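You operate a simulated robot arm through the tools that you are given. There is no shell and no other tool.

The job below is to be done with a simulated two-armed robot. You get a single attempt, and the scene is never put back.

TASK
Clamp the large breaker, slide two barriers into its slots and unclamp it.
Fine: the grey barrier goes beside the coil pocket, the blue one beside the side pocket.

Only the result counts: the job must be done as asked and must still hold three seconds after the hand-in. Knocking over, shifting, dropping, spilling or breaking anything else fails it.

THE ROBOT
Two 7-joint arms with fingered hands on one trunk that stands fixed in place. Base frame: the origin is at the foot of the trunk, x ahead of it, y to its left, z up; the work surface is at about z = 0.86. Lengths are in m, angles in rad, forces in N, time in s.
The left shoulder is at [0.139, 0.125, 1.179], the right one opposite. With the tool pointing down near the work surface each hand reaches from about 0.52 to 0.9 m from the base axis, measured 20 degrees to its own side. Payload 3.7 kg a hand.
The TCP of each hand is the grasp point between the finger pads, 0.025 m short of the fingertips. In the tool frame z runs along the fingers and y along their closing line. The gripper opens to 0.088 m; its body begins 0.029 m behind the TCP. The gripper is a hand of 5 fingers: y runs from the thumb to the fingers, the wrist lies at [-0.013, -0.097, -0.162] in the tool frame.
Orientation is that of the tool frame in the base frame, as a unit quaternion [w, x, y, z]. With the fingers straight down and the wrist toward the robot, the tool's x, y and z point along [0, 1, 0], [1, 0, 0] and [0, 0, -1] of the base frame.

THE INTERFACE
- The arms move only by the tool jog_arm. It takes "left_commands", "right_commands" or both (then of equal length, played together; a hand with none holds still); each is a list of rows, each an object of numbers (a shift or turn left out is 0): "ax", "ay", "az": the turn, a rotation vector about the tool's x, y, z in rad; "tx", "ty", "tz": the shift along the tool's x, y, z in mm. In form: [{"ax": .., "ay": .., "az": .., "tx": .., "ty": .., "tz": ..}, ...]. A call has 1 to 20 rows; each row is the pose to reach, as a shift and turn from the pose commanded when the call began, along the tool's axes at that moment. A row lasts 0.2 s, in which the tool goes at most 0.05 m and 0.15 rad; a call with a longer step from one row to the next is refused whole. A pose out of reach is approached as far as the arm can. The call stops where the force on the tool passes 50 N (or 10 N more than at its start, if that is more) or the arm is blocked; 0.2 s more then pass. In this call time passes only in rows, and 0.2 s behind the last. It gives the time, the measured TCP pose, the force on the tool (base axes), the opening and the grip force at its end, in the units of the frame above (readings bear some noise), with the torque about the TCP (base axes, N m) and any sound that the robot's microphone picked up.
- Cameras (640 x 400 px; columns grow to the right, rows downward): "scene" is now at [0.2419, -0.021, 1.3435]; the picture's right is [-0.23, -0.97, 0.00], its down [-0.32, 0.08, -0.94] and it looks along [0.92, -0.22, -0.33] (base axes); focal length 214 px, centre (320, 200). "left" rides on the left gripper at [-0.059, -0.079, -0.105] in its tool frame; the picture's right is [-0.73, -0.32, 0.61], its down [0.62, -0.68, 0.38] and it looks along [0.29, 0.66, 0.70] (tool axes); focal length 234 px, centre (320, 200). "right" rides on the right gripper at [0.059, -0.079, -0.105] in its tool frame; the picture's right is [-0.73, 0.32, -0.61], its down [-0.62, -0.68, 0.38] and it looks along [-0.29, 0.66, 0.70] (tool axes); focal length 234 px, centre (320, 200). There is no depth. A picture from a camera that has moved, and an enlarged one, comes with that camera's place and axes in the base frame and with its lens.
- capture(camera): a new picture of that camera. It takes no simulated time.
- lift_body(by): moves the trunk up (or, below 0, down) by that many m; the arms and the scene camera ride with it, the base frame stays. It gives what a move gives, with no picture.
- move_fingers(index, middle, ring, little, thumb_bend, thumb_turn, hand): sets how far each is bent, from 0 (flat) to 100 (curled in); at 30 the hand is open as for a grip, at 70 the pads meet at the TCP. One left out holds its place. A second passes; each finger stops where it meets its share of the squeeze, and holds until it gets a number again. It is the only way to open and close the hand. It gives what a move gives, with no picture; readings hold the bend of each and the force on index, middle, ring, little, thumb and palm. thumb_turn goes from beside the hand (0) to across from the fingers (100), as for a grip.
- pan_tilt(pan, tilt): turns the head with the scene camera to pan (to the left, within 1.396 rad either way) and tilt (down, from -0.506 to 1.204), counted from straight ahead of the robot (the tilt from the chest, where the trunk bows). It gives what a move gives.
- inspect(camera, box): a new picture of the part [left, top, right, bottom] of that camera's present view, enlarged. It takes no simulated time.
- hand_in(): hands the job in; it is judged then, once.

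Nothing tells you positions but the pictures and the camera data. Unless the task says otherwise, let go and move clear before handing in.

The tools are called after "Emit:" as name(argument=value, ...) on one line, values as JSON. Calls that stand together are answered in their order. jog_arm: Moves the arms, as the interface text tells. Its arguments: {"type":"object","properties":{"left_commands":{"type":"array","items":{"type":"object","properties":{"ax":{"type":"number"},"ay":{"type":"number"},"az":{"type":"number"},"tx":{"type":"number"},"ty":{"type":"number"},"tz":{"type":"number"}}}},"right_commands":{"type":"array","items":{"type":"object","properties":{"ax":{"type":"number"},"ay":{"type":"number"},"az":{"type":"number"},"tx":{"type":"number"},"ty":{"type":"number"},"tz":{"type":"number"}}}}},"required":[]} The other tools are called the same way: lift_body (by) moves the trunk up or down; move_fingers (index, middle, ring, little, thumb_bend, thumb_turn, hand) moves the fingers one by one; pan_tilt (pan, tilt) turns the head that bears the scene camera; capture (camera) takes a picture; inspect (camera, box) takes an enlarged picture of a part of a camera's view; hand_in () hands the job in.

At the start:

```text
t: 0.0
left_tool_pos: [0.4859, 0.1551, 1.3347]
left_tcp_rot: [0.0, 0.707, 0.707, 0.001]
left_wrist_force: [-0.2, 0.1, 1.0]
left_ft_torque: [0.01, -0.01, -0.02]
left_grip_width: 0.0878
left_gripper_force: 0.0
left_shape: jaw
left_bend: [30.0, 30.0, 30.0, 30.0, 30.0, 98.0]
left_finger forces: [0.0, 0.0, 0.1, 0.0, 0.0, 0.0]
right_tool_pos: [0.4786, -0.2863, 1.3056]
right_tcp_rot: [0.0, 0.707, 0.707, 0.0]
right_wrist_force: [-0.5, 0.0, -0.4]
right_ft_torque: [0.02, -0.01, -0.01]
right_grip_width: 0.0876
right_gripper_force: 0.1
right_shape: jaw
right_bend: [30.0, 30.0, 30.0, 30.0, 30.0, 98.0]
right_finger forces: [0.0, 0.1, 0.0, 0.0, 0.1, 0.1]
trunk travel left (down, up): [-0.2, 0.215]
head pan, tilt (commanded): [-0.234, 0.337]
```

scene: 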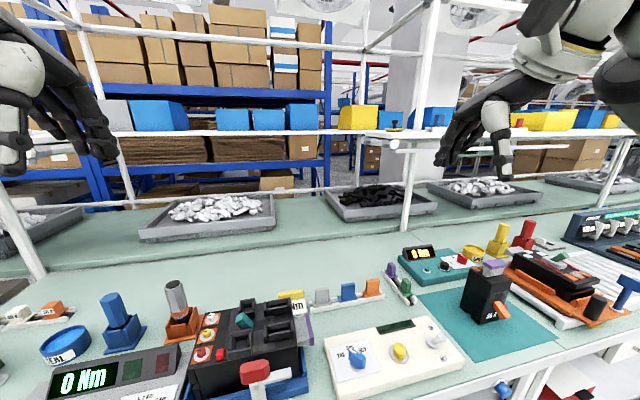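
right: 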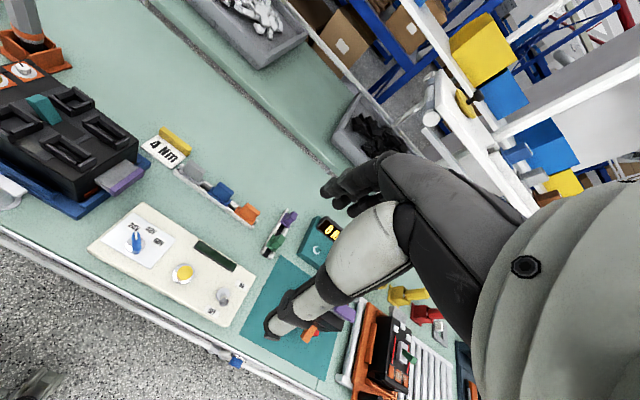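
left: 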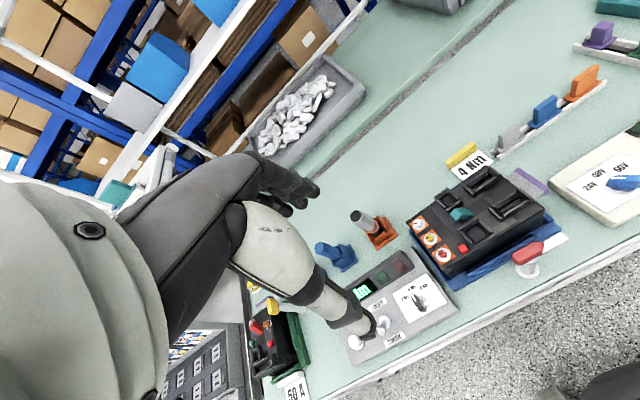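

I see a bench with a large black breaker in a blue fixture (red clamp lever nearby), and a rack with grey, blue and orange barriers behind it. I'll look closer before moving.

Emit:
inspect(camera="scene", box=[160, 260, 400, 400])

Emit:
inspect(camera="left", box=[380, 40, 640, 300])

Emit:
inspect(camera="right", box=[0, 50, 280, 250])

Emit:
pan_tilt(pan=0.1, tilt=0.9)

```text
2.67 times, centred on (280, 330) of scene
camera zoom: at [0.2419, -0.021, 1.3435], right [-0.23, -0.97, 0.0], down [-0.32, 0.08, -0.94], along [0.92, -0.22, -0.33], focal length 572 px, centre (427, -147)
```

zoom: 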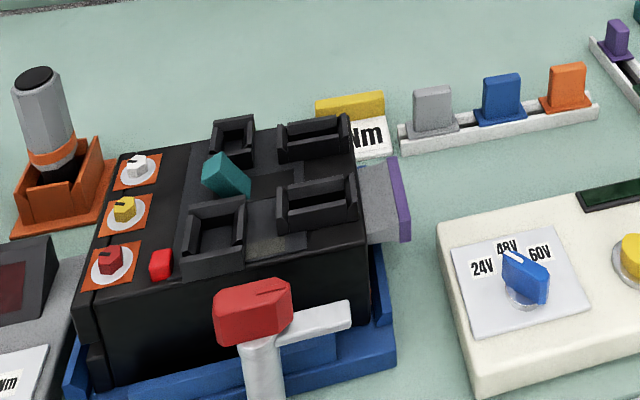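

```text
1.54 times, centred on (510, 170) of left
camera zoom: at [0.4073, 0.0934, 1.4382], right [-0.32, -0.73, -0.61], down [-0.68, 0.62, -0.38], along [0.66, 0.29, -0.7], focal length 360 px, centre (28, 246)
```

zoom: 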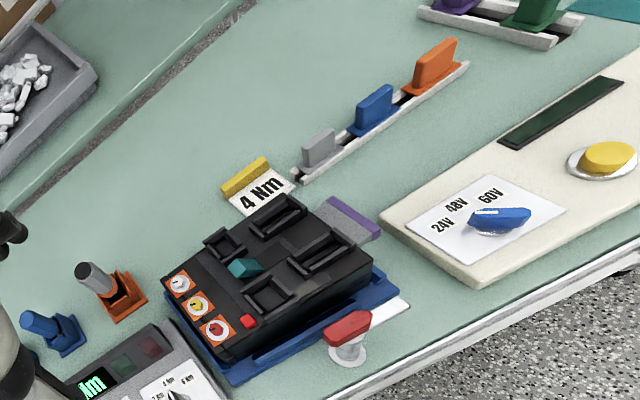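

```text
2.00 times, centred on (140, 150) of right
camera zoom: at [0.3991, -0.2263, 1.4135], right [0.32, -0.73, 0.61], down [-0.68, -0.62, -0.38], along [0.66, -0.29, -0.7], focal length 468 px, centre (680, 300)
```

zoom: 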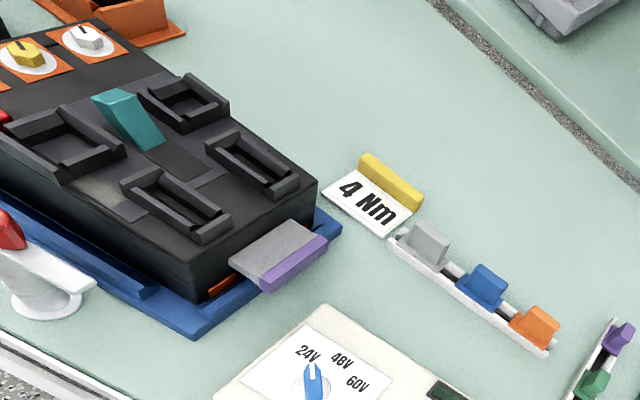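

```text
t: 1.0
left_tool_pos: [0.4872, 0.1536, 1.3333]
left_tcp_rot: [0.0, 0.707, 0.707, -0.001]
left_wrist_force: [0.2, -0.2, -0.5]
left_ft_torque: [0.01, 0.0, -0.02]
left_grip_width: 0.0878
left_gripper_force: 0.0
left_shape: jaw
left_bend: [30.0, 30.0, 30.0, 30.0, 30.0, 98.0]
left_finger forces: [0.1, 0.0, 0.0, 0.0, 0.0, 0.0]
right_tool_pos: [0.4777, -0.285, 1.3049]
right_tcp_rot: [0.0, 0.707, 0.707, 0.0]
right_wrist_force: [0.2, 0.0, 0.1]
right_ft_torque: [-0.02, 0.01, -0.01]
right_grip_width: 0.0876
right_gripper_force: 0.0
right_shape: jaw
right_bend: [30.0, 30.0, 30.0, 30.0, 30.0, 98.0]
right_finger forces: [0.1, 0.0, 0.1, 0.1, 0.1, 0.0]
trunk travel left (down, up): [-0.2, 0.215]
head pan, tilt (commanded): [0.099, 0.901]
```

Emit:
capture(camera="scene")

Emit:
inspect(camera="scene", box=[200, 100, 440, 250])

```text
taken
camera scene: at [0.2264, 0.008, 1.2947], right [0.1, -1.0, 0.0], down [-0.78, -0.08, -0.62], along [0.62, 0.06, -0.78], focal length 214 px, centre (320, 200)
```

scene: 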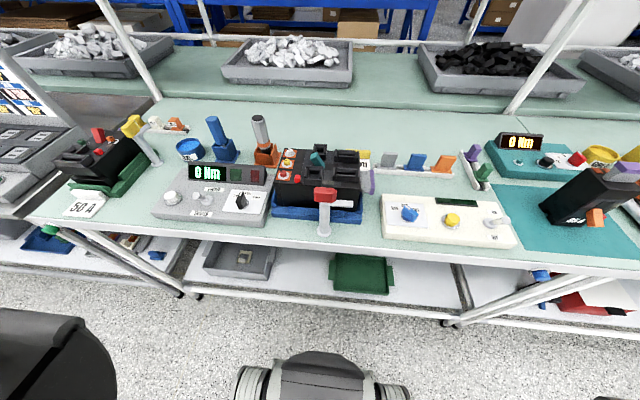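

```text
2.67 times, centred on (320, 175) of scene
camera zoom: at [0.2264, 0.008, 1.2947], right [0.1, -1.0, 0.0], down [-0.78, -0.08, -0.62], along [0.62, 0.06, -0.78], focal length 572 px, centre (320, 267)
```

zoom: 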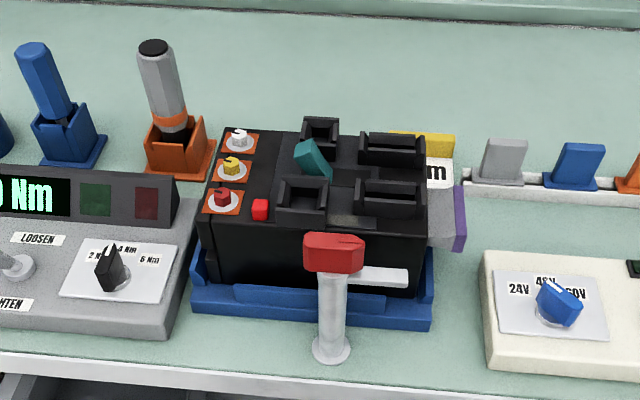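

The middle breaker in the blue fixture looks the largest; there are others at left (green fixture, 50 A) and right (orange fixture). I'll zoom in on all of these.

Emit:
inspect(camera="scene", box=[20, 90, 240, 250])

Emit:
inspect(camera="scene", box=[370, 120, 640, 270])

Emit:
inspect(camera="scene", box=[270, 130, 390, 240])

Emit:
pan_tilt(pan=-0.8, tilt=0.6)

```text
2.50 times, centred on (130, 170) of scene
camera zoom: at [0.2264, 0.008, 1.2947], right [0.1, -1.0, 0.0], down [-0.78, -0.08, -0.62], along [0.62, 0.06, -0.78], focal length 536 px, centre (795, 275)
```

zoom: 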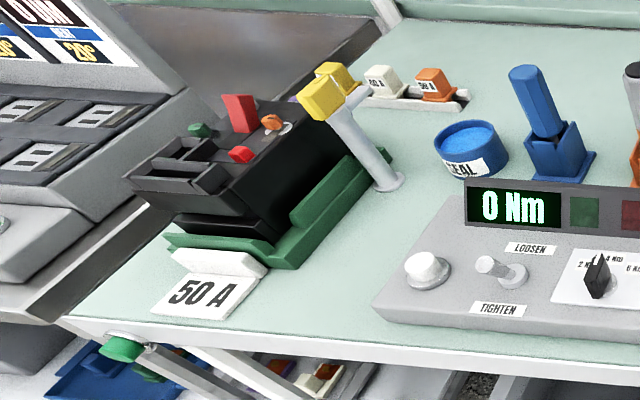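

```text
2.37 times, centred on (505, 195) of scene
camera zoom: at [0.2264, 0.008, 1.2947], right [0.1, -1.0, 0.0], down [-0.78, -0.08, -0.62], along [0.62, 0.06, -0.78], focal length 508 px, centre (-118, 212)
```

zoom: 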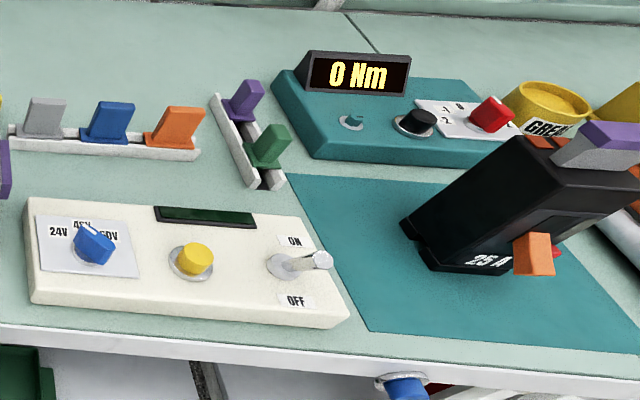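

```text
3.64 times, centred on (330, 185) of scene
camera zoom: at [0.2264, 0.008, 1.2947], right [0.1, -1.0, 0.0], down [-0.78, -0.08, -0.62], along [0.62, 0.06, -0.78], focal length 780 px, centre (284, 254)
```

zoom: 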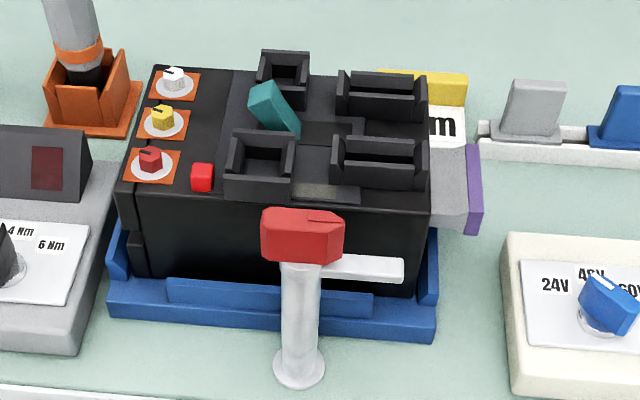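

```text
t: 2.2
left_tool_pos: [0.4873, 0.1543, 1.3336]
left_tcp_rot: [0.0, 0.707, 0.707, 0.0]
left_wrist_force: [-0.5, -0.5, -0.4]
left_ft_torque: [-0.02, -0.01, -0.01]
left_grip_width: 0.0874
left_gripper_force: 0.0
left_shape: jaw
left_bend: [30.0, 30.0, 30.0, 30.0, 30.0, 98.0]
left_finger forces: [0.1, 0.0, 0.0, 0.0, 0.0, 0.1]
right_tool_pos: [0.4799, -0.2854, 1.3053]
right_tcp_rot: [0.0, 0.707, 0.708, 0.001]
right_wrist_force: [-0.9, 0.6, 0.7]
right_ft_torque: [0.0, 0.02, 0.05]
right_grip_width: 0.0877
right_gripper_force: 0.1
right_shape: jaw
right_bend: [30.0, 30.0, 30.0, 30.0, 30.0, 98.0]
right_finger forces: [0.0, 0.1, 0.0, 0.0, 0.0, 0.0]
trunk travel left (down, up): [-0.2, 0.215]
head pan, tilt (commanded): [-0.799, 0.6]
```

Emit:
capture(camera="scene")

Emit:
inspect(camera="scene", box=[220, 120, 520, 320])

```text
taken
camera scene: at [0.2129, -0.0627, 1.3194], right [-0.72, -0.7, 0.0], down [-0.39, 0.41, -0.82], along [0.58, -0.59, -0.57], focal length 214 px, centre (320, 200)
```

scene: 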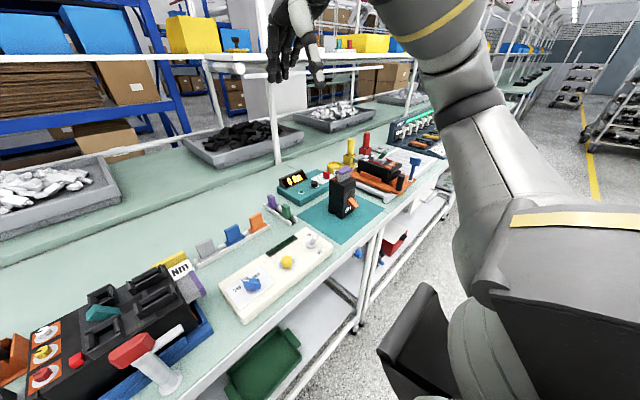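

```text
2.00 times, centred on (370, 220) of scene
camera zoom: at [0.2129, -0.0627, 1.3194], right [-0.72, -0.7, 0.0], down [-0.39, 0.41, -0.82], along [0.58, -0.59, -0.57], focal length 429 px, centre (220, 160)
```

zoom: 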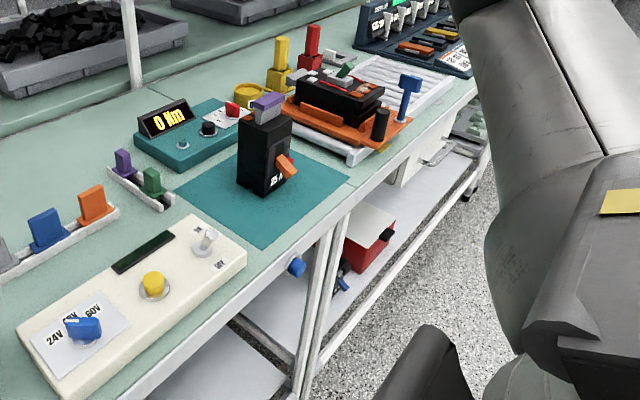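

The middle breaker (blue fixture, 4 Nm card) is the large one, and its red-headed swing clamp stands in front of it with the arm pointing right. I'll turn the head back and zoom strongly to understand pockets and slots.

Emit:
pan_tilt(pan=0.0, tilt=0.8)

Emit:
inspect(camera="scene", box=[240, 130, 340, 192])

Emit:
inspect(camera="left", box=[400, 150, 560, 290])

Emit:
inspect(camera="right", box=[0, 60, 150, 210])

```text
t: 3.3
left_tool_pos: [0.4874, 0.1545, 1.3333]
left_tcp_rot: [0.0, 0.707, 0.707, 0.0]
left_wrist_force: [-0.4, 0.0, -0.1]
left_ft_torque: [0.01, -0.01, 0.0]
left_grip_width: 0.0877
left_gripper_force: 0.1
left_shape: jaw
left_bend: [30.0, 30.0, 30.0, 30.0, 30.0, 98.0]
left_finger forces: [0.0, 0.0, 0.0, 0.1, 0.1, 0.0]
right_tool_pos: [0.4792, -0.2853, 1.306]
right_tcp_rot: [0.0, 0.707, 0.708, 0.0]
right_wrist_force: [-0.4, -0.9, -0.7]
right_ft_torque: [-0.01, 0.0, 0.02]
right_grip_width: 0.0874
right_gripper_force: 0.0
right_shape: jaw
right_bend: [30.0, 30.0, 30.0, 30.0, 30.0, 98.0]
right_finger forces: [0.0, 0.1, 0.0, 0.0, 0.1, 0.0]
trunk travel left (down, up): [-0.2, 0.215]
head pan, tilt (commanded): [0.0, 0.799]
```

```text
6.40 times, centred on (290, 161) of scene
camera zoom: at [0.2319, 0.0005, 1.3026], right [0.0, -1.0, 0.0], down [-0.72, 0.0, -0.7], along [0.7, 0.0, -0.72], focal length 1373 px, centre (512, 450)
```

zoom: 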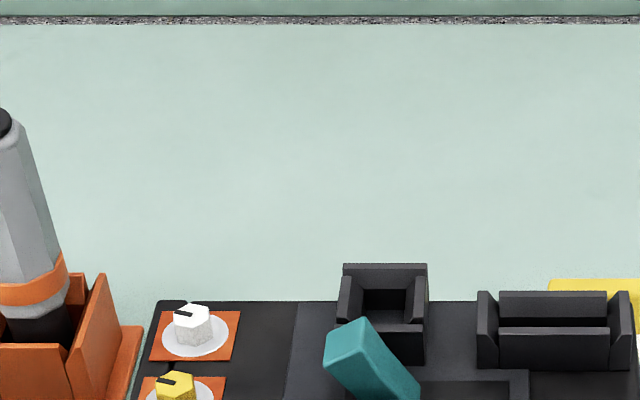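

```text
2.86 times, centred on (480, 220) of left
camera zoom: at [0.4074, 0.0934, 1.4382], right [-0.32, -0.73, -0.61], down [-0.68, 0.62, -0.38], along [0.66, 0.29, -0.7], focal length 669 px, centre (-137, 143)
```

zoom: 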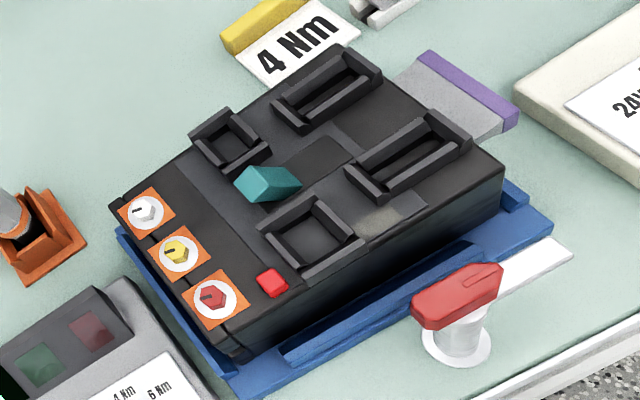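

```text
2.67 times, centred on (75, 135) of right
camera zoom: at [0.3991, -0.2263, 1.4135], right [0.32, -0.73, 0.61], down [-0.68, -0.62, -0.38], along [0.66, -0.29, -0.7], focal length 624 px, centre (973, 373)
```

zoom: 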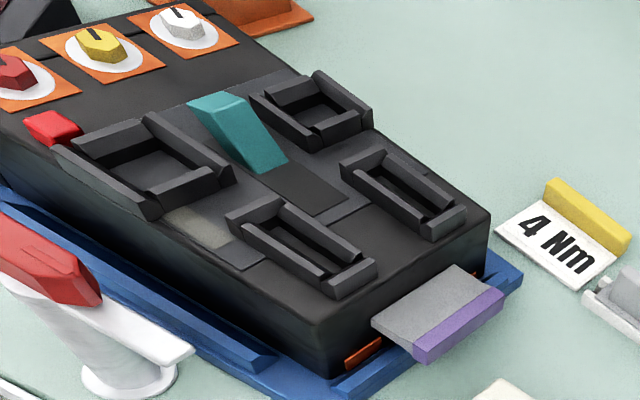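

The large breaker's top has two square pockets (front, back) and two elongated slots at its right end, one beside each pocket. I need to learn which pocket is the coil pocket and which the side pocket, so I'll look around for markings.

Emit:
pan_tilt(pan=0.9, tilt=0.5)

Emit:
capture(camera="scene")

Emit:
inspect(camera="scene", box=[160, 120, 400, 270])

Emit:
inspect(camera="right", box=[230, 180, 480, 400])

Emit:
inspect(camera="left", box=[150, 260, 350, 400])

```text
t: 4.5
left_tool_pos: [0.4872, 0.1536, 1.3331]
left_tcp_rot: [0.0, 0.707, 0.707, 0.0]
left_wrist_force: [-0.6, 0.3, 0.1]
left_ft_torque: [0.01, 0.04, -0.01]
left_grip_width: 0.0874
left_gripper_force: 0.0
left_shape: jaw
left_bend: [30.0, 30.0, 30.0, 30.0, 30.0, 98.0]
left_finger forces: [0.1, 0.1, 0.0, 0.0, 0.0, 0.0]
right_tool_pos: [0.4784, -0.2851, 1.3064]
right_tcp_rot: [0.0, 0.707, 0.707, -0.001]
right_wrist_force: [0.2, 0.2, -0.2]
right_ft_torque: [0.02, 0.01, 0.01]
right_grip_width: 0.0877
right_gripper_force: 0.2
right_shape: jaw
right_bend: [30.0, 30.0, 30.0, 30.0, 30.0, 98.0]
right_finger forces: [0.1, 0.0, 0.1, 0.0, 0.1, 0.0]
trunk travel left (down, up): [-0.2, 0.215]
head pan, tilt (commanded): [0.901, 0.499]
```

```text
taken
camera scene: at [0.2078, 0.0718, 1.3285], right [0.78, -0.62, 0.0], down [-0.3, -0.38, -0.88], along [0.55, 0.69, -0.48], focal length 214 px, centre (320, 200)
```

scene: 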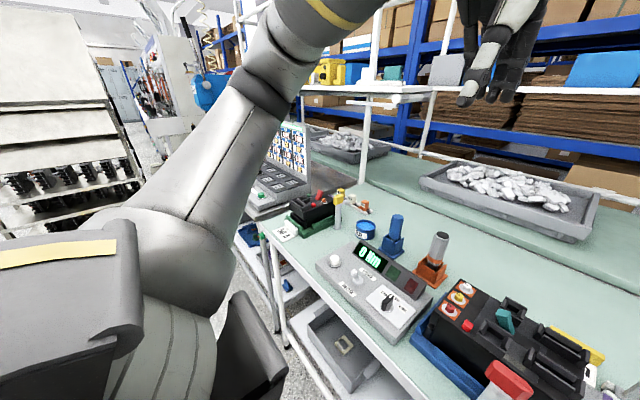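

```text
2.67 times, centred on (280, 195) of scene
camera zoom: at [0.2078, 0.0718, 1.3285], right [0.78, -0.62, 0.0], down [-0.3, -0.38, -0.88], along [0.55, 0.69, -0.48], focal length 572 px, centre (427, 213)
```

zoom: 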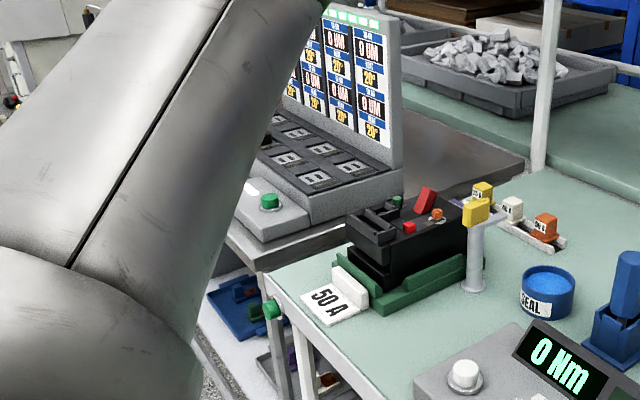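

```text
1.82 times, centred on (355, 290) of right
camera zoom: at [0.3991, -0.2263, 1.4135], right [0.32, -0.73, 0.61], down [-0.68, -0.62, -0.38], along [0.66, -0.29, -0.7], focal length 426 px, centre (256, 36)
```

zoom: 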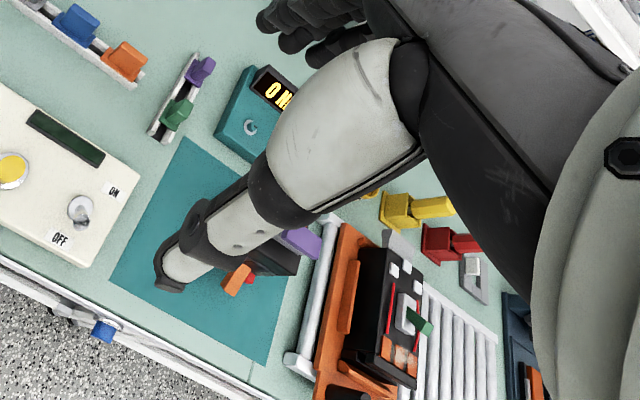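

```text
2.86 times, centred on (250, 330) of left
camera zoom: at [0.4074, 0.0934, 1.4382], right [-0.32, -0.73, -0.61], down [-0.68, 0.62, -0.38], along [0.66, 0.29, -0.7], focal length 669 px, centre (520, -171)
```

zoom: 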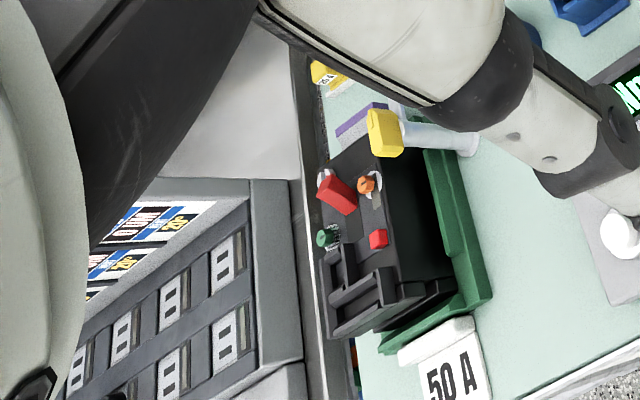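

Let me zoom further on the breaker's top from both wrist cameras to find markings on the pockets.

Emit:
inspect(camera="left", box=[440, 165, 530, 225])

Emit:
inspect(camera="left", box=[420, 190, 520, 270])

Emit:
inspect(camera="right", box=[10, 85, 130, 165])

Emit:
pan_tilt(pan=-0.1, tilt=1.0)

Emit:
capture(camera="scene")

```text
6.67 times, centred on (485, 195) of left
camera zoom: at [0.4074, 0.0934, 1.4382], right [-0.32, -0.73, -0.61], down [-0.68, 0.62, -0.38], along [0.66, 0.29, -0.7], focal length 1561 px, centre (-780, 233)
```

zoom: 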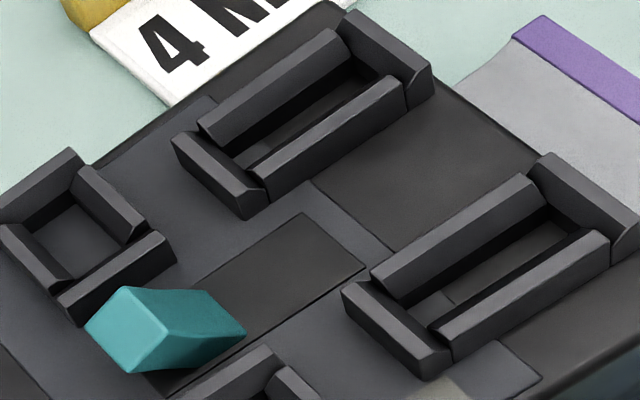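

```text
5.00 times, centred on (470, 230) of left
camera zoom: at [0.4074, 0.0934, 1.4382], right [-0.32, -0.73, -0.61], down [-0.68, 0.62, -0.38], along [0.66, 0.29, -0.7], focal length 1171 px, centre (-430, 50)
```

zoom: 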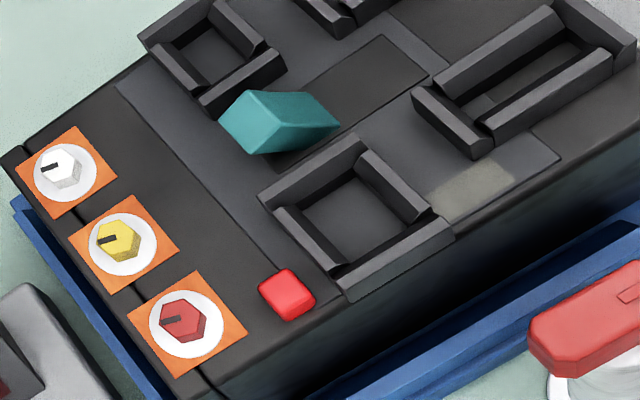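

```text
5.00 times, centred on (70, 125) of right
camera zoom: at [0.3991, -0.2263, 1.4135], right [0.32, -0.73, 0.61], down [-0.68, -0.62, -0.38], along [0.66, -0.29, -0.7], focal length 1171 px, centre (1570, 575)
```

zoom: 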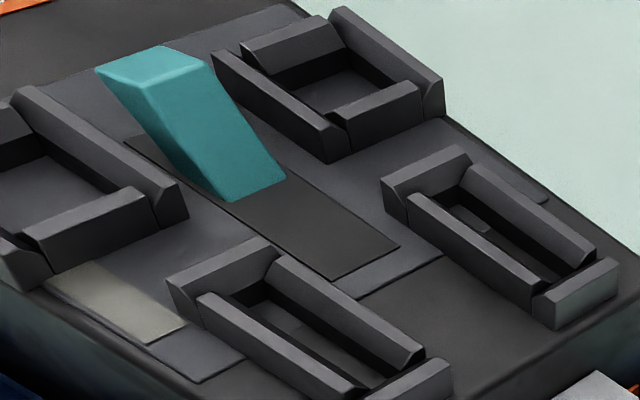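

```text
t: 5.8
left_tool_pos: [0.4879, 0.1535, 1.3336]
left_tcp_rot: [0.0, 0.707, 0.707, 0.0]
left_wrist_force: [0.2, 0.7, 0.1]
left_ft_torque: [0.01, 0.01, 0.0]
left_grip_width: 0.0876
left_gripper_force: 0.0
left_shape: jaw
left_bend: [30.0, 30.0, 30.0, 30.0, 30.0, 98.0]
left_finger forces: [0.0, 0.0, 0.0, 0.0, 0.0, 0.0]
right_tool_pos: [0.4792, -0.2852, 1.3055]
right_tcp_rot: [0.0, 0.707, 0.707, -0.001]
right_wrist_force: [0.0, 0.2, 0.2]
right_ft_torque: [-0.01, -0.01, -0.01]
right_grip_width: 0.0877
right_gripper_force: 0.0
right_shape: jaw
right_bend: [30.0, 30.0, 30.0, 30.0, 30.0, 98.0]
right_finger forces: [0.1, 0.0, 0.0, 0.1, 0.0, 0.0]
trunk travel left (down, up): [-0.2, 0.215]
head pan, tilt (commanded): [-0.099, 1.0]
```

```text
taken
camera scene: at [0.2206, -0.0062, 1.2875], right [-0.1, -1.0, 0.0], down [-0.84, 0.08, -0.54], along [0.54, -0.05, -0.84], focal length 214 px, centre (320, 200)
```

scene: 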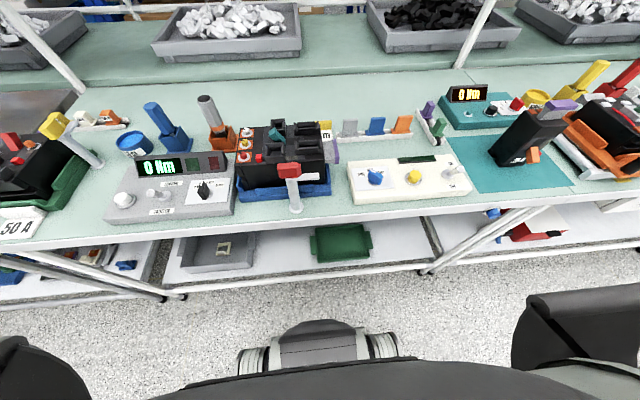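

I'll inspect the second rack (purple/green parts) and other label areas, as they may tell which pocket is for the coil.

Emit:
inspect(camera="scene", box=[400, 90, 460, 150])

Emit:
inspect(camera="scene", box=[320, 105, 420, 165])

Emit:
inspect(camera="scene", box=[225, 105, 345, 220])

Emit:
inspect(camera="right", box=[250, 190, 350, 270])

Emit:
inspect(camera="scene", box=[480, 60, 640, 200])

```text
6.67 times, centred on (430, 120) of scene
camera zoom: at [0.2206, -0.0062, 1.2875], right [-0.1, -1.0, 0.0], down [-0.84, 0.08, -0.54], along [0.54, -0.05, -0.84], focal length 1430 px, centre (-413, 733)
```

zoom: 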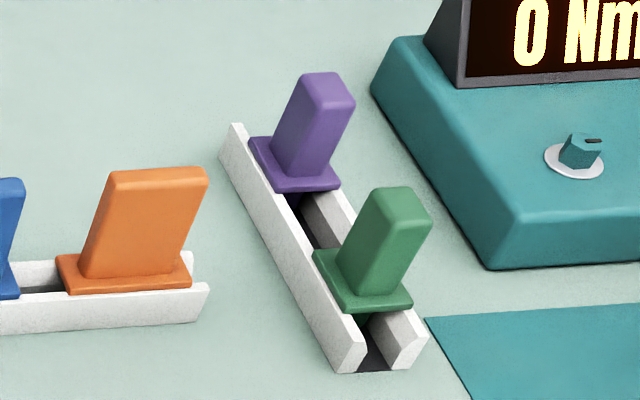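

```text
6.40 times, centred on (370, 135) of scene
camera zoom: at [0.2206, -0.0062, 1.2875], right [-0.1, -1.0, 0.0], down [-0.84, 0.08, -0.54], along [0.54, -0.05, -0.84], focal length 1373 px, centre (0, 616)
```

zoom: 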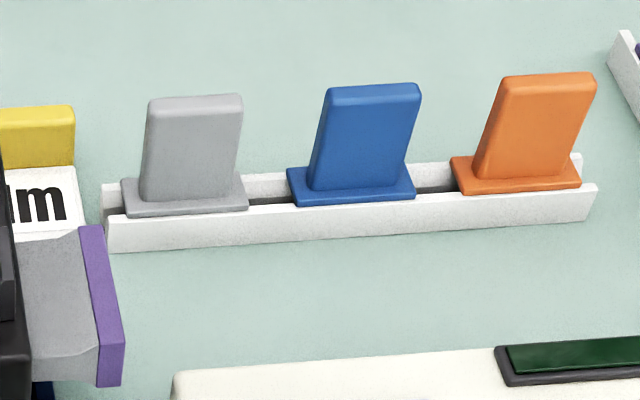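

```text
3.48 times, centred on (285, 162) of scene
camera zoom: at [0.2206, -0.0062, 1.2875], right [-0.1, -1.0, 0.0], down [-0.84, 0.08, -0.54], along [0.54, -0.05, -0.84], focal length 746 px, centre (442, 330)
```

zoom: 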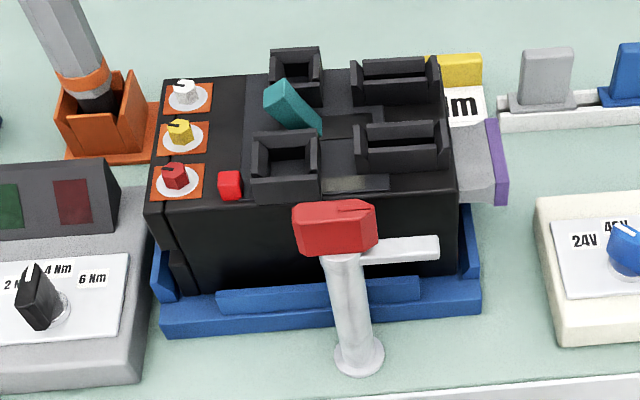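

```text
5.00 times, centred on (300, 230) of right
camera zoom: at [0.3991, -0.2263, 1.4135], right [0.32, -0.73, 0.61], down [-0.68, -0.62, -0.38], along [0.66, -0.29, -0.7], focal length 1171 px, centre (420, 50)
```

zoom: 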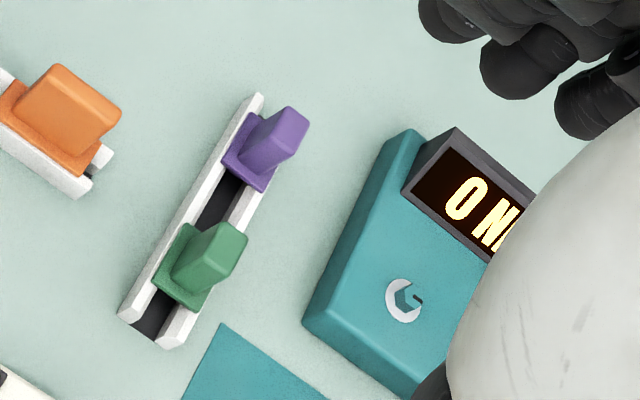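

```text
2.86 times, centred on (560, 130) of scene
camera zoom: at [0.2206, -0.0062, 1.2875], right [-0.1, -1.0, 0.0], down [-0.84, 0.08, -0.54], along [0.54, -0.05, -0.84], focal length 613 px, centre (-366, 400)
```

zoom: 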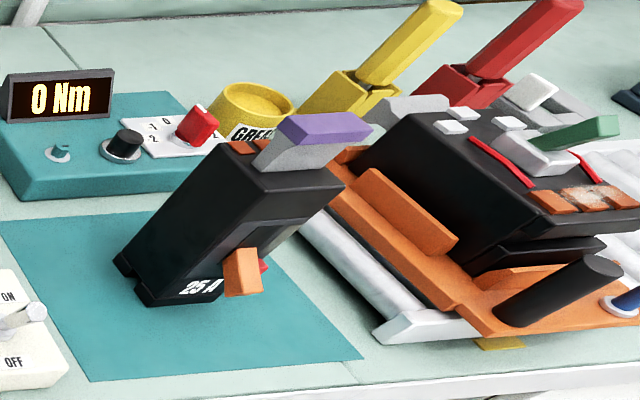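

No explicit labels so far; I'll zoom strongly into both pockets and the slot interiors from the wrist cameras.

Emit:
inspect(camera="left", box=[470, 215, 510, 245])

Emit:
inspect(camera="left", box=[440, 180, 480, 210])

Emit:
inspect(camera="right", box=[0, 85, 60, 130])

Emit:
inspect(camera="right", box=[60, 80, 110, 120])

Emit:
inspect(camera="scene", box=[230, 110, 290, 160])

Emit:
inspect(camera="scene", box=[270, 110, 340, 165])

```text
13.33 times, centred on (490, 230) of left
camera zoom: at [0.4073, 0.0934, 1.4382], right [-0.32, -0.73, -0.61], down [-0.68, 0.62, -0.38], along [0.66, 0.29, -0.7], focal length 3122 px, centre (-1947, -200)
```

zoom: 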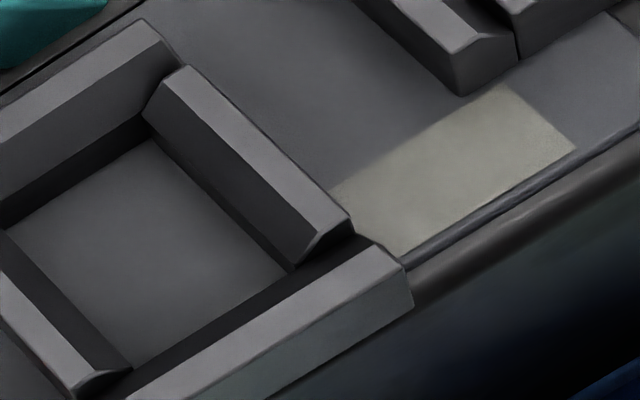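

```text
13.33 times, centred on (460, 195) of left
camera zoom: at [0.4073, 0.0934, 1.4382], right [-0.32, -0.73, -0.61], down [-0.68, 0.62, -0.38], along [0.66, 0.29, -0.7], focal length 3122 px, centre (-1547, 267)
```

zoom: 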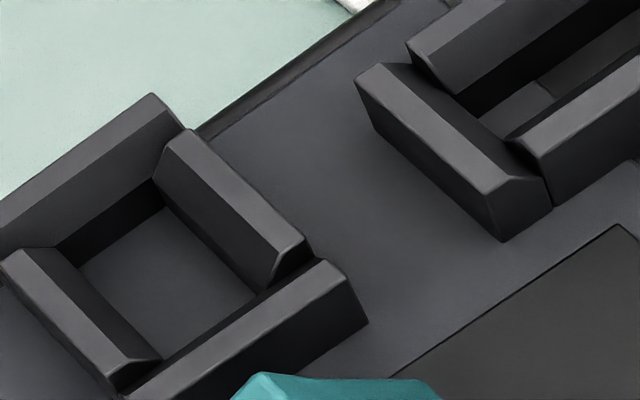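

```text
8.89 times, centred on (30, 108) of right
camera zoom: at [0.3991, -0.2263, 1.4135], right [0.32, -0.73, 0.61], down [-0.68, -0.62, -0.38], along [0.66, -0.29, -0.7], focal length 2082 px, centre (2898, 1022)
```

zoom: 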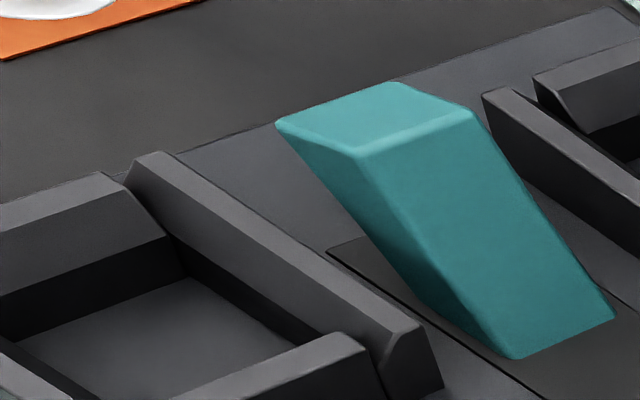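

```text
10.00 times, centred on (85, 100) of right
camera zoom: at [0.3991, -0.2263, 1.4135], right [0.32, -0.73, 0.61], down [-0.68, -0.62, -0.38], along [0.66, -0.29, -0.7], focal length 2342 px, centre (2670, 1200)
```

zoom: 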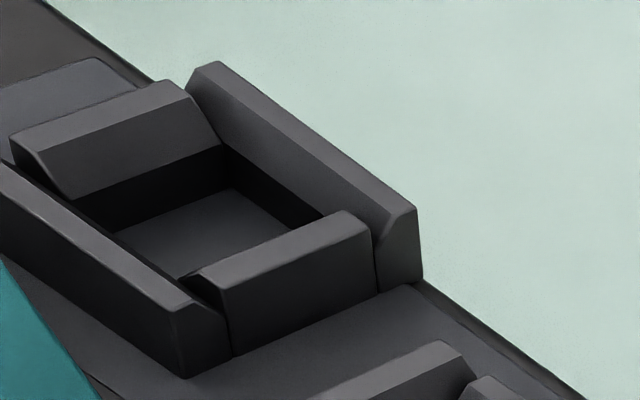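

```text
8.00 times, centred on (260, 135) of scene
camera zoom: at [0.2206, -0.0062, 1.2875], right [-0.1, -1.0, 0.0], down [-0.84, 0.08, -0.54], along [0.54, -0.05, -0.84], focal length 1716 px, centre (800, 720)
```

zoom: 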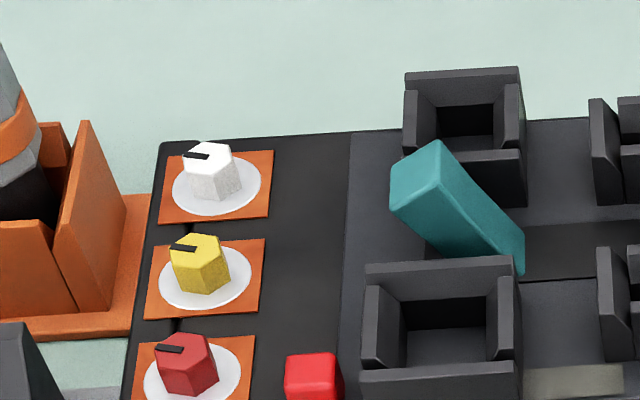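

```text
7.27 times, centred on (305, 138) of scene
camera zoom: at [0.2206, -0.0062, 1.2875], right [-0.1, -1.0, 0.0], down [-0.84, 0.08, -0.54], along [0.54, -0.05, -0.84], focal length 1560 px, centre (429, 654)
```

zoom: 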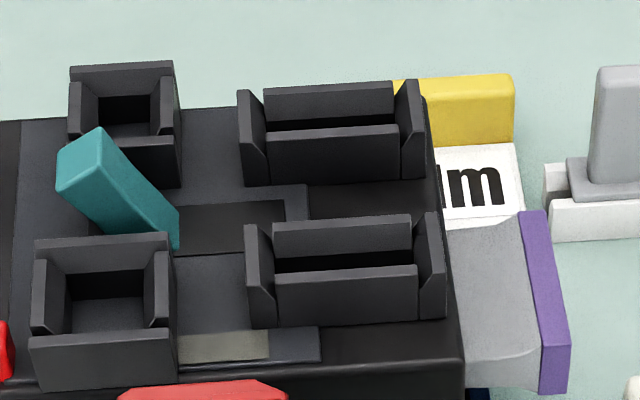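

I still need evidence on coil vs side pocket, so I'll scan the rest of the bench for any legends or parts with labels.

Emit:
pan_tilt(pan=-0.9, tilt=0.45)

Emit:
inspect(camera="scene", box=[260, 110, 480, 250])

Emit:
inspect(camera="scene", box=[330, 90, 450, 170])

Emit:
inspect(camera="right", box=[260, 200, 300, 260])

Emit:
inspect(camera="left", box=[540, 0, 640, 70])

```text
t: 6.9
left_tool_pos: [0.4862, 0.1547, 1.3342]
left_tcp_rot: [0.0, 0.707, 0.707, 0.0]
left_wrist_force: [0.1, 0.2, -0.3]
left_ft_torque: [-0.04, -0.01, 0.0]
left_grip_width: 0.0877
left_gripper_force: 0.2
left_shape: jaw
left_bend: [30.0, 30.0, 30.0, 30.0, 30.0, 98.0]
left_finger forces: [0.0, 0.1, 0.0, 0.0, 0.0, 0.0]
right_tool_pos: [0.4783, -0.2855, 1.3059]
right_tcp_rot: [0.0, 0.707, 0.707, 0.0]
right_wrist_force: [1.0, 0.1, 0.3]
right_ft_torque: [0.0, 0.01, 0.02]
right_grip_width: 0.0877
right_gripper_force: 0.0
right_shape: jaw
right_bend: [30.0, 30.0, 30.0, 30.0, 30.0, 98.0]
right_finger forces: [0.0, 0.0, 0.0, 0.0, 0.0, 0.1]
trunk travel left (down, up): [-0.2, 0.215]
head pan, tilt (commanded): [-0.901, 0.45]
```

```text
2.86 times, centred on (370, 180) of scene
camera zoom: at [0.2084, -0.0714, 1.3329], right [-0.78, -0.62, 0.0], down [-0.27, 0.34, -0.9], along [0.56, -0.71, -0.44], focal length 613 px, centre (177, 257)
```

zoom: 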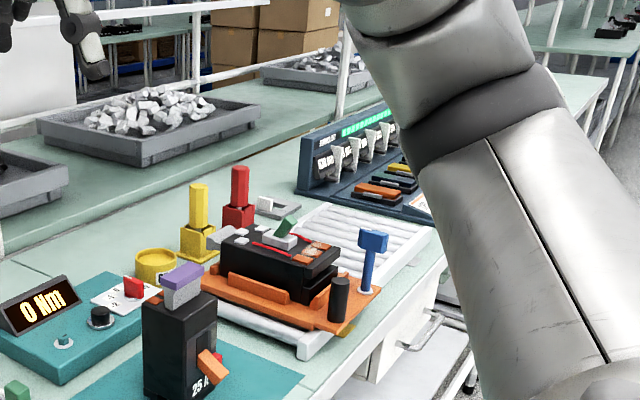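

```text
5.00 times, centred on (390, 130) of scene
camera zoom: at [0.2084, -0.0714, 1.3329], right [-0.78, -0.62, 0.0], down [-0.27, 0.34, -0.9], along [0.56, -0.71, -0.44], focal length 1072 px, centre (-30, 550)
```

zoom: 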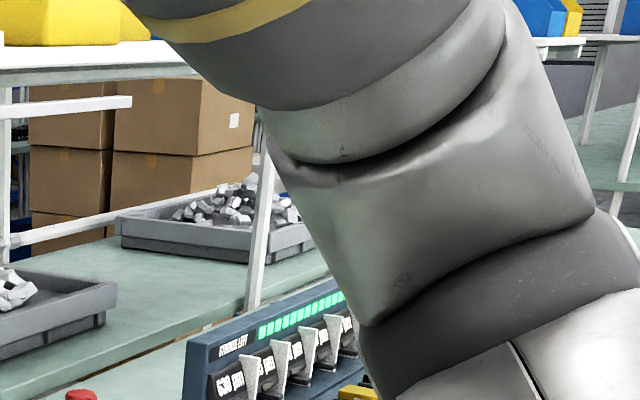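

```text
6.67 times, centred on (280, 230) of right
camera zoom: at [0.3992, -0.2262, 1.4135], right [0.32, -0.73, 0.61], down [-0.68, -0.62, -0.38], along [0.66, -0.29, -0.7], focal length 1561 px, centre (587, 0)
```

zoom: 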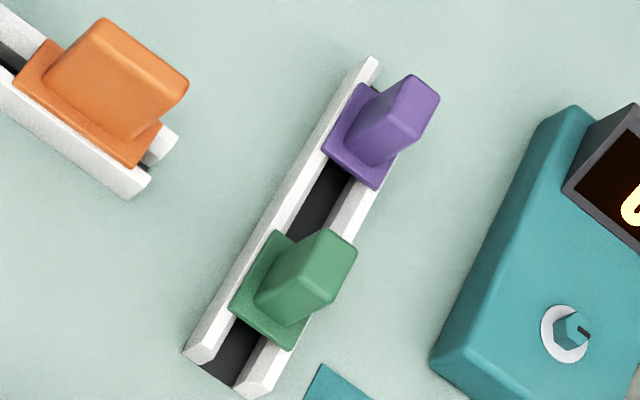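

```text
5.71 times, centred on (590, 35) of left
camera zoom: at [0.4074, 0.0934, 1.4382], right [-0.32, -0.73, -0.61], down [-0.68, 0.62, -0.38], along [0.66, 0.29, -0.7], focal length 1338 px, centre (-1223, 1143)
```

zoom: 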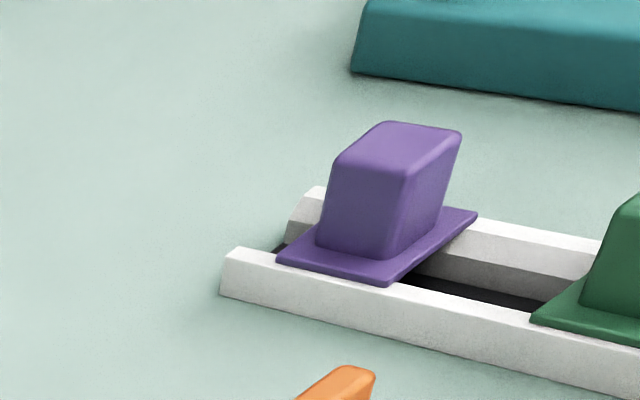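

I'll look closely at the 50 A breaker and the other breakers, in case they show a coil installed in a similar pocket.

Emit:
pan_tilt(pan=0.6, tilt=0.7)

Emit:
capture(camera="scene")

Emit:
inspect(camera="left", box=[240, 290, 320, 380])

Emit:
inspect(camera="scene", box=[200, 100, 320, 200])

```text
t: 8.5
left_tool_pos: [0.4858, 0.1534, 1.3338]
left_tcp_rot: [0.0, 0.707, 0.707, 0.0]
left_wrist_force: [0.4, 0.4, 0.4]
left_ft_torque: [0.01, -0.01, -0.03]
left_grip_width: 0.0876
left_gripper_force: 0.1
left_shape: jaw
left_bend: [30.0, 30.0, 30.0, 30.0, 30.0, 98.0]
left_finger forces: [0.0, 0.1, 0.0, 0.1, 0.1, 0.0]
right_tool_pos: [0.4783, -0.2854, 1.3061]
right_tcp_rot: [0.0, 0.707, 0.707, 0.0]
right_wrist_force: [0.1, -0.3, -0.2]
right_ft_torque: [0.05, 0.05, -0.04]
right_grip_width: 0.0876
right_gripper_force: 0.0
right_shape: jaw
right_bend: [30.0, 30.0, 30.0, 30.0, 30.0, 98.0]
right_finger forces: [0.1, 0.0, 0.0, 0.0, 0.0, 0.1]
trunk travel left (down, up): [-0.2, 0.215]
head pan, tilt (commanded): [0.6, 0.7]
```

```text
taken
camera scene: at [0.2214, 0.0485, 1.3108], right [0.56, -0.83, 0.0], down [-0.53, -0.36, -0.77], along [0.63, 0.43, -0.64], focal length 214 px, centre (320, 200)
```

scene: 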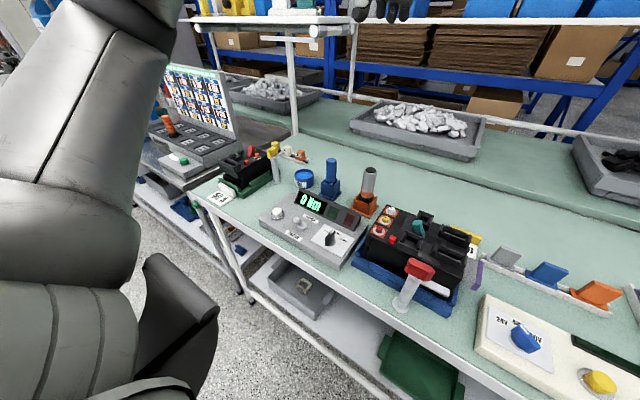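

```text
4.44 times, centred on (280, 335) of left
camera zoom: at [0.4074, 0.0934, 1.4382], right [-0.32, -0.73, -0.61], down [-0.68, 0.62, -0.38], along [0.66, 0.29, -0.7], focal length 1041 px, centre (498, -400)
```

zoom: 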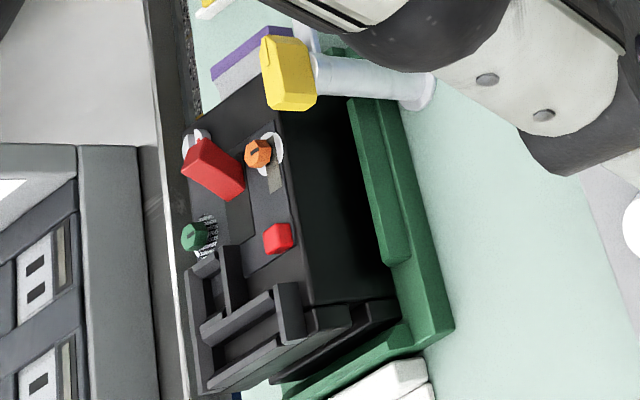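

```text
4.00 times, centred on (260, 150) of scene
camera zoom: at [0.2214, 0.0485, 1.3108], right [0.56, -0.83, 0.0], down [-0.53, -0.36, -0.77], along [0.63, 0.43, -0.64], focal length 858 px, centre (560, 400)
```

zoom: 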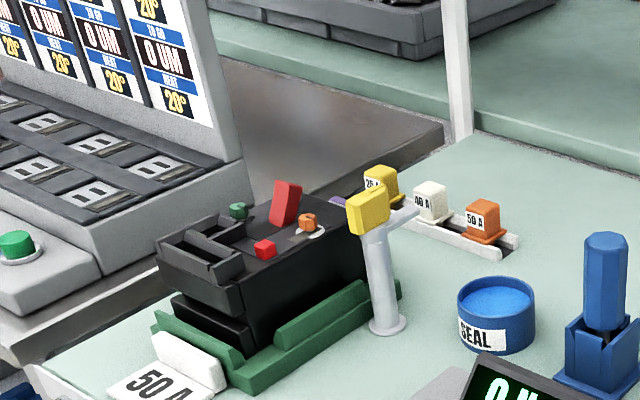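

The clamp seems to be a swing clamp (red T-head on a post with an arm that now points along the breaker). Let me zoom on it from several viewpoints to measure arm height against the breaker top.

Emit:
inspect(camera="left", box=[495, 230, 555, 280])

Emit:
inspect(camera="right", box=[0, 140, 80, 220])

Emit:
inspect(camera="scene", box=[380, 240, 450, 320])

Emit:
inspect(camera="scene", box=[350, 190, 490, 310])

```text
8.00 times, centred on (525, 255) of left
camera zoom: at [0.4074, 0.0934, 1.4382], right [-0.32, -0.73, -0.61], down [-0.68, 0.62, -0.38], along [0.66, 0.29, -0.7], focal length 1873 px, centre (-1320, -240)
```

zoom: 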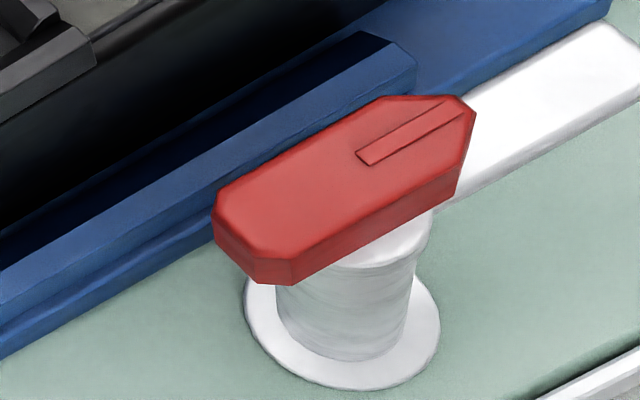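

```text
5.00 times, centred on (40, 180) of right
camera zoom: at [0.3991, -0.2263, 1.4135], right [0.32, -0.73, 0.61], down [-0.68, -0.62, -0.38], along [0.66, -0.29, -0.7], focal length 1171 px, centre (1720, 300)
```

zoom: 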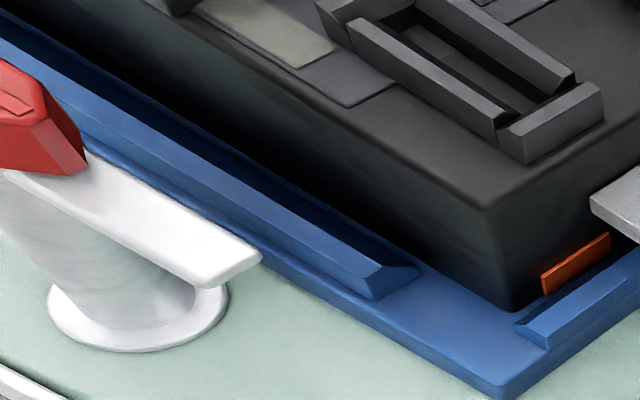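

```text
5.00 times, centred on (415, 280) of scene
camera zoom: at [0.2214, 0.0485, 1.3108], right [0.56, -0.83, 0.0], down [-0.53, -0.36, -0.77], along [0.63, 0.43, -0.64], focal length 1072 px, centre (-155, -200)
```

zoom: 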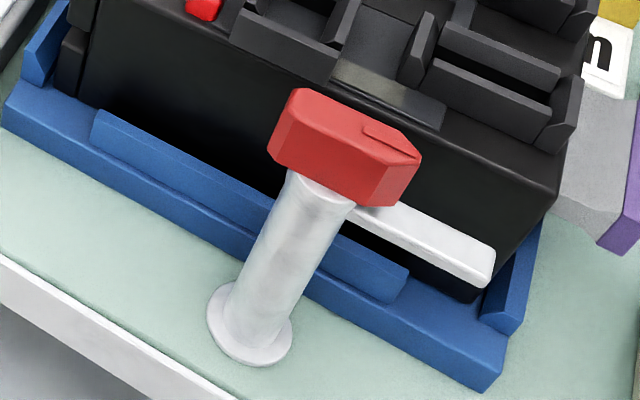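

```text
3.33 times, centred on (420, 250) of scene
camera zoom: at [0.2214, 0.0485, 1.3108], right [0.56, -0.83, 0.0], down [-0.53, -0.36, -0.77], along [0.63, 0.43, -0.64], focal length 715 px, centre (-13, 33)
```

zoom: 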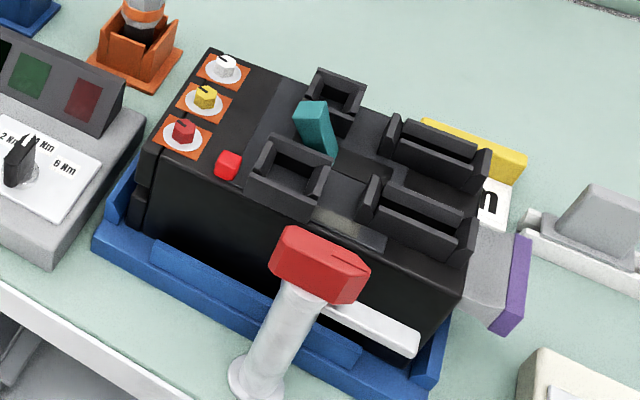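

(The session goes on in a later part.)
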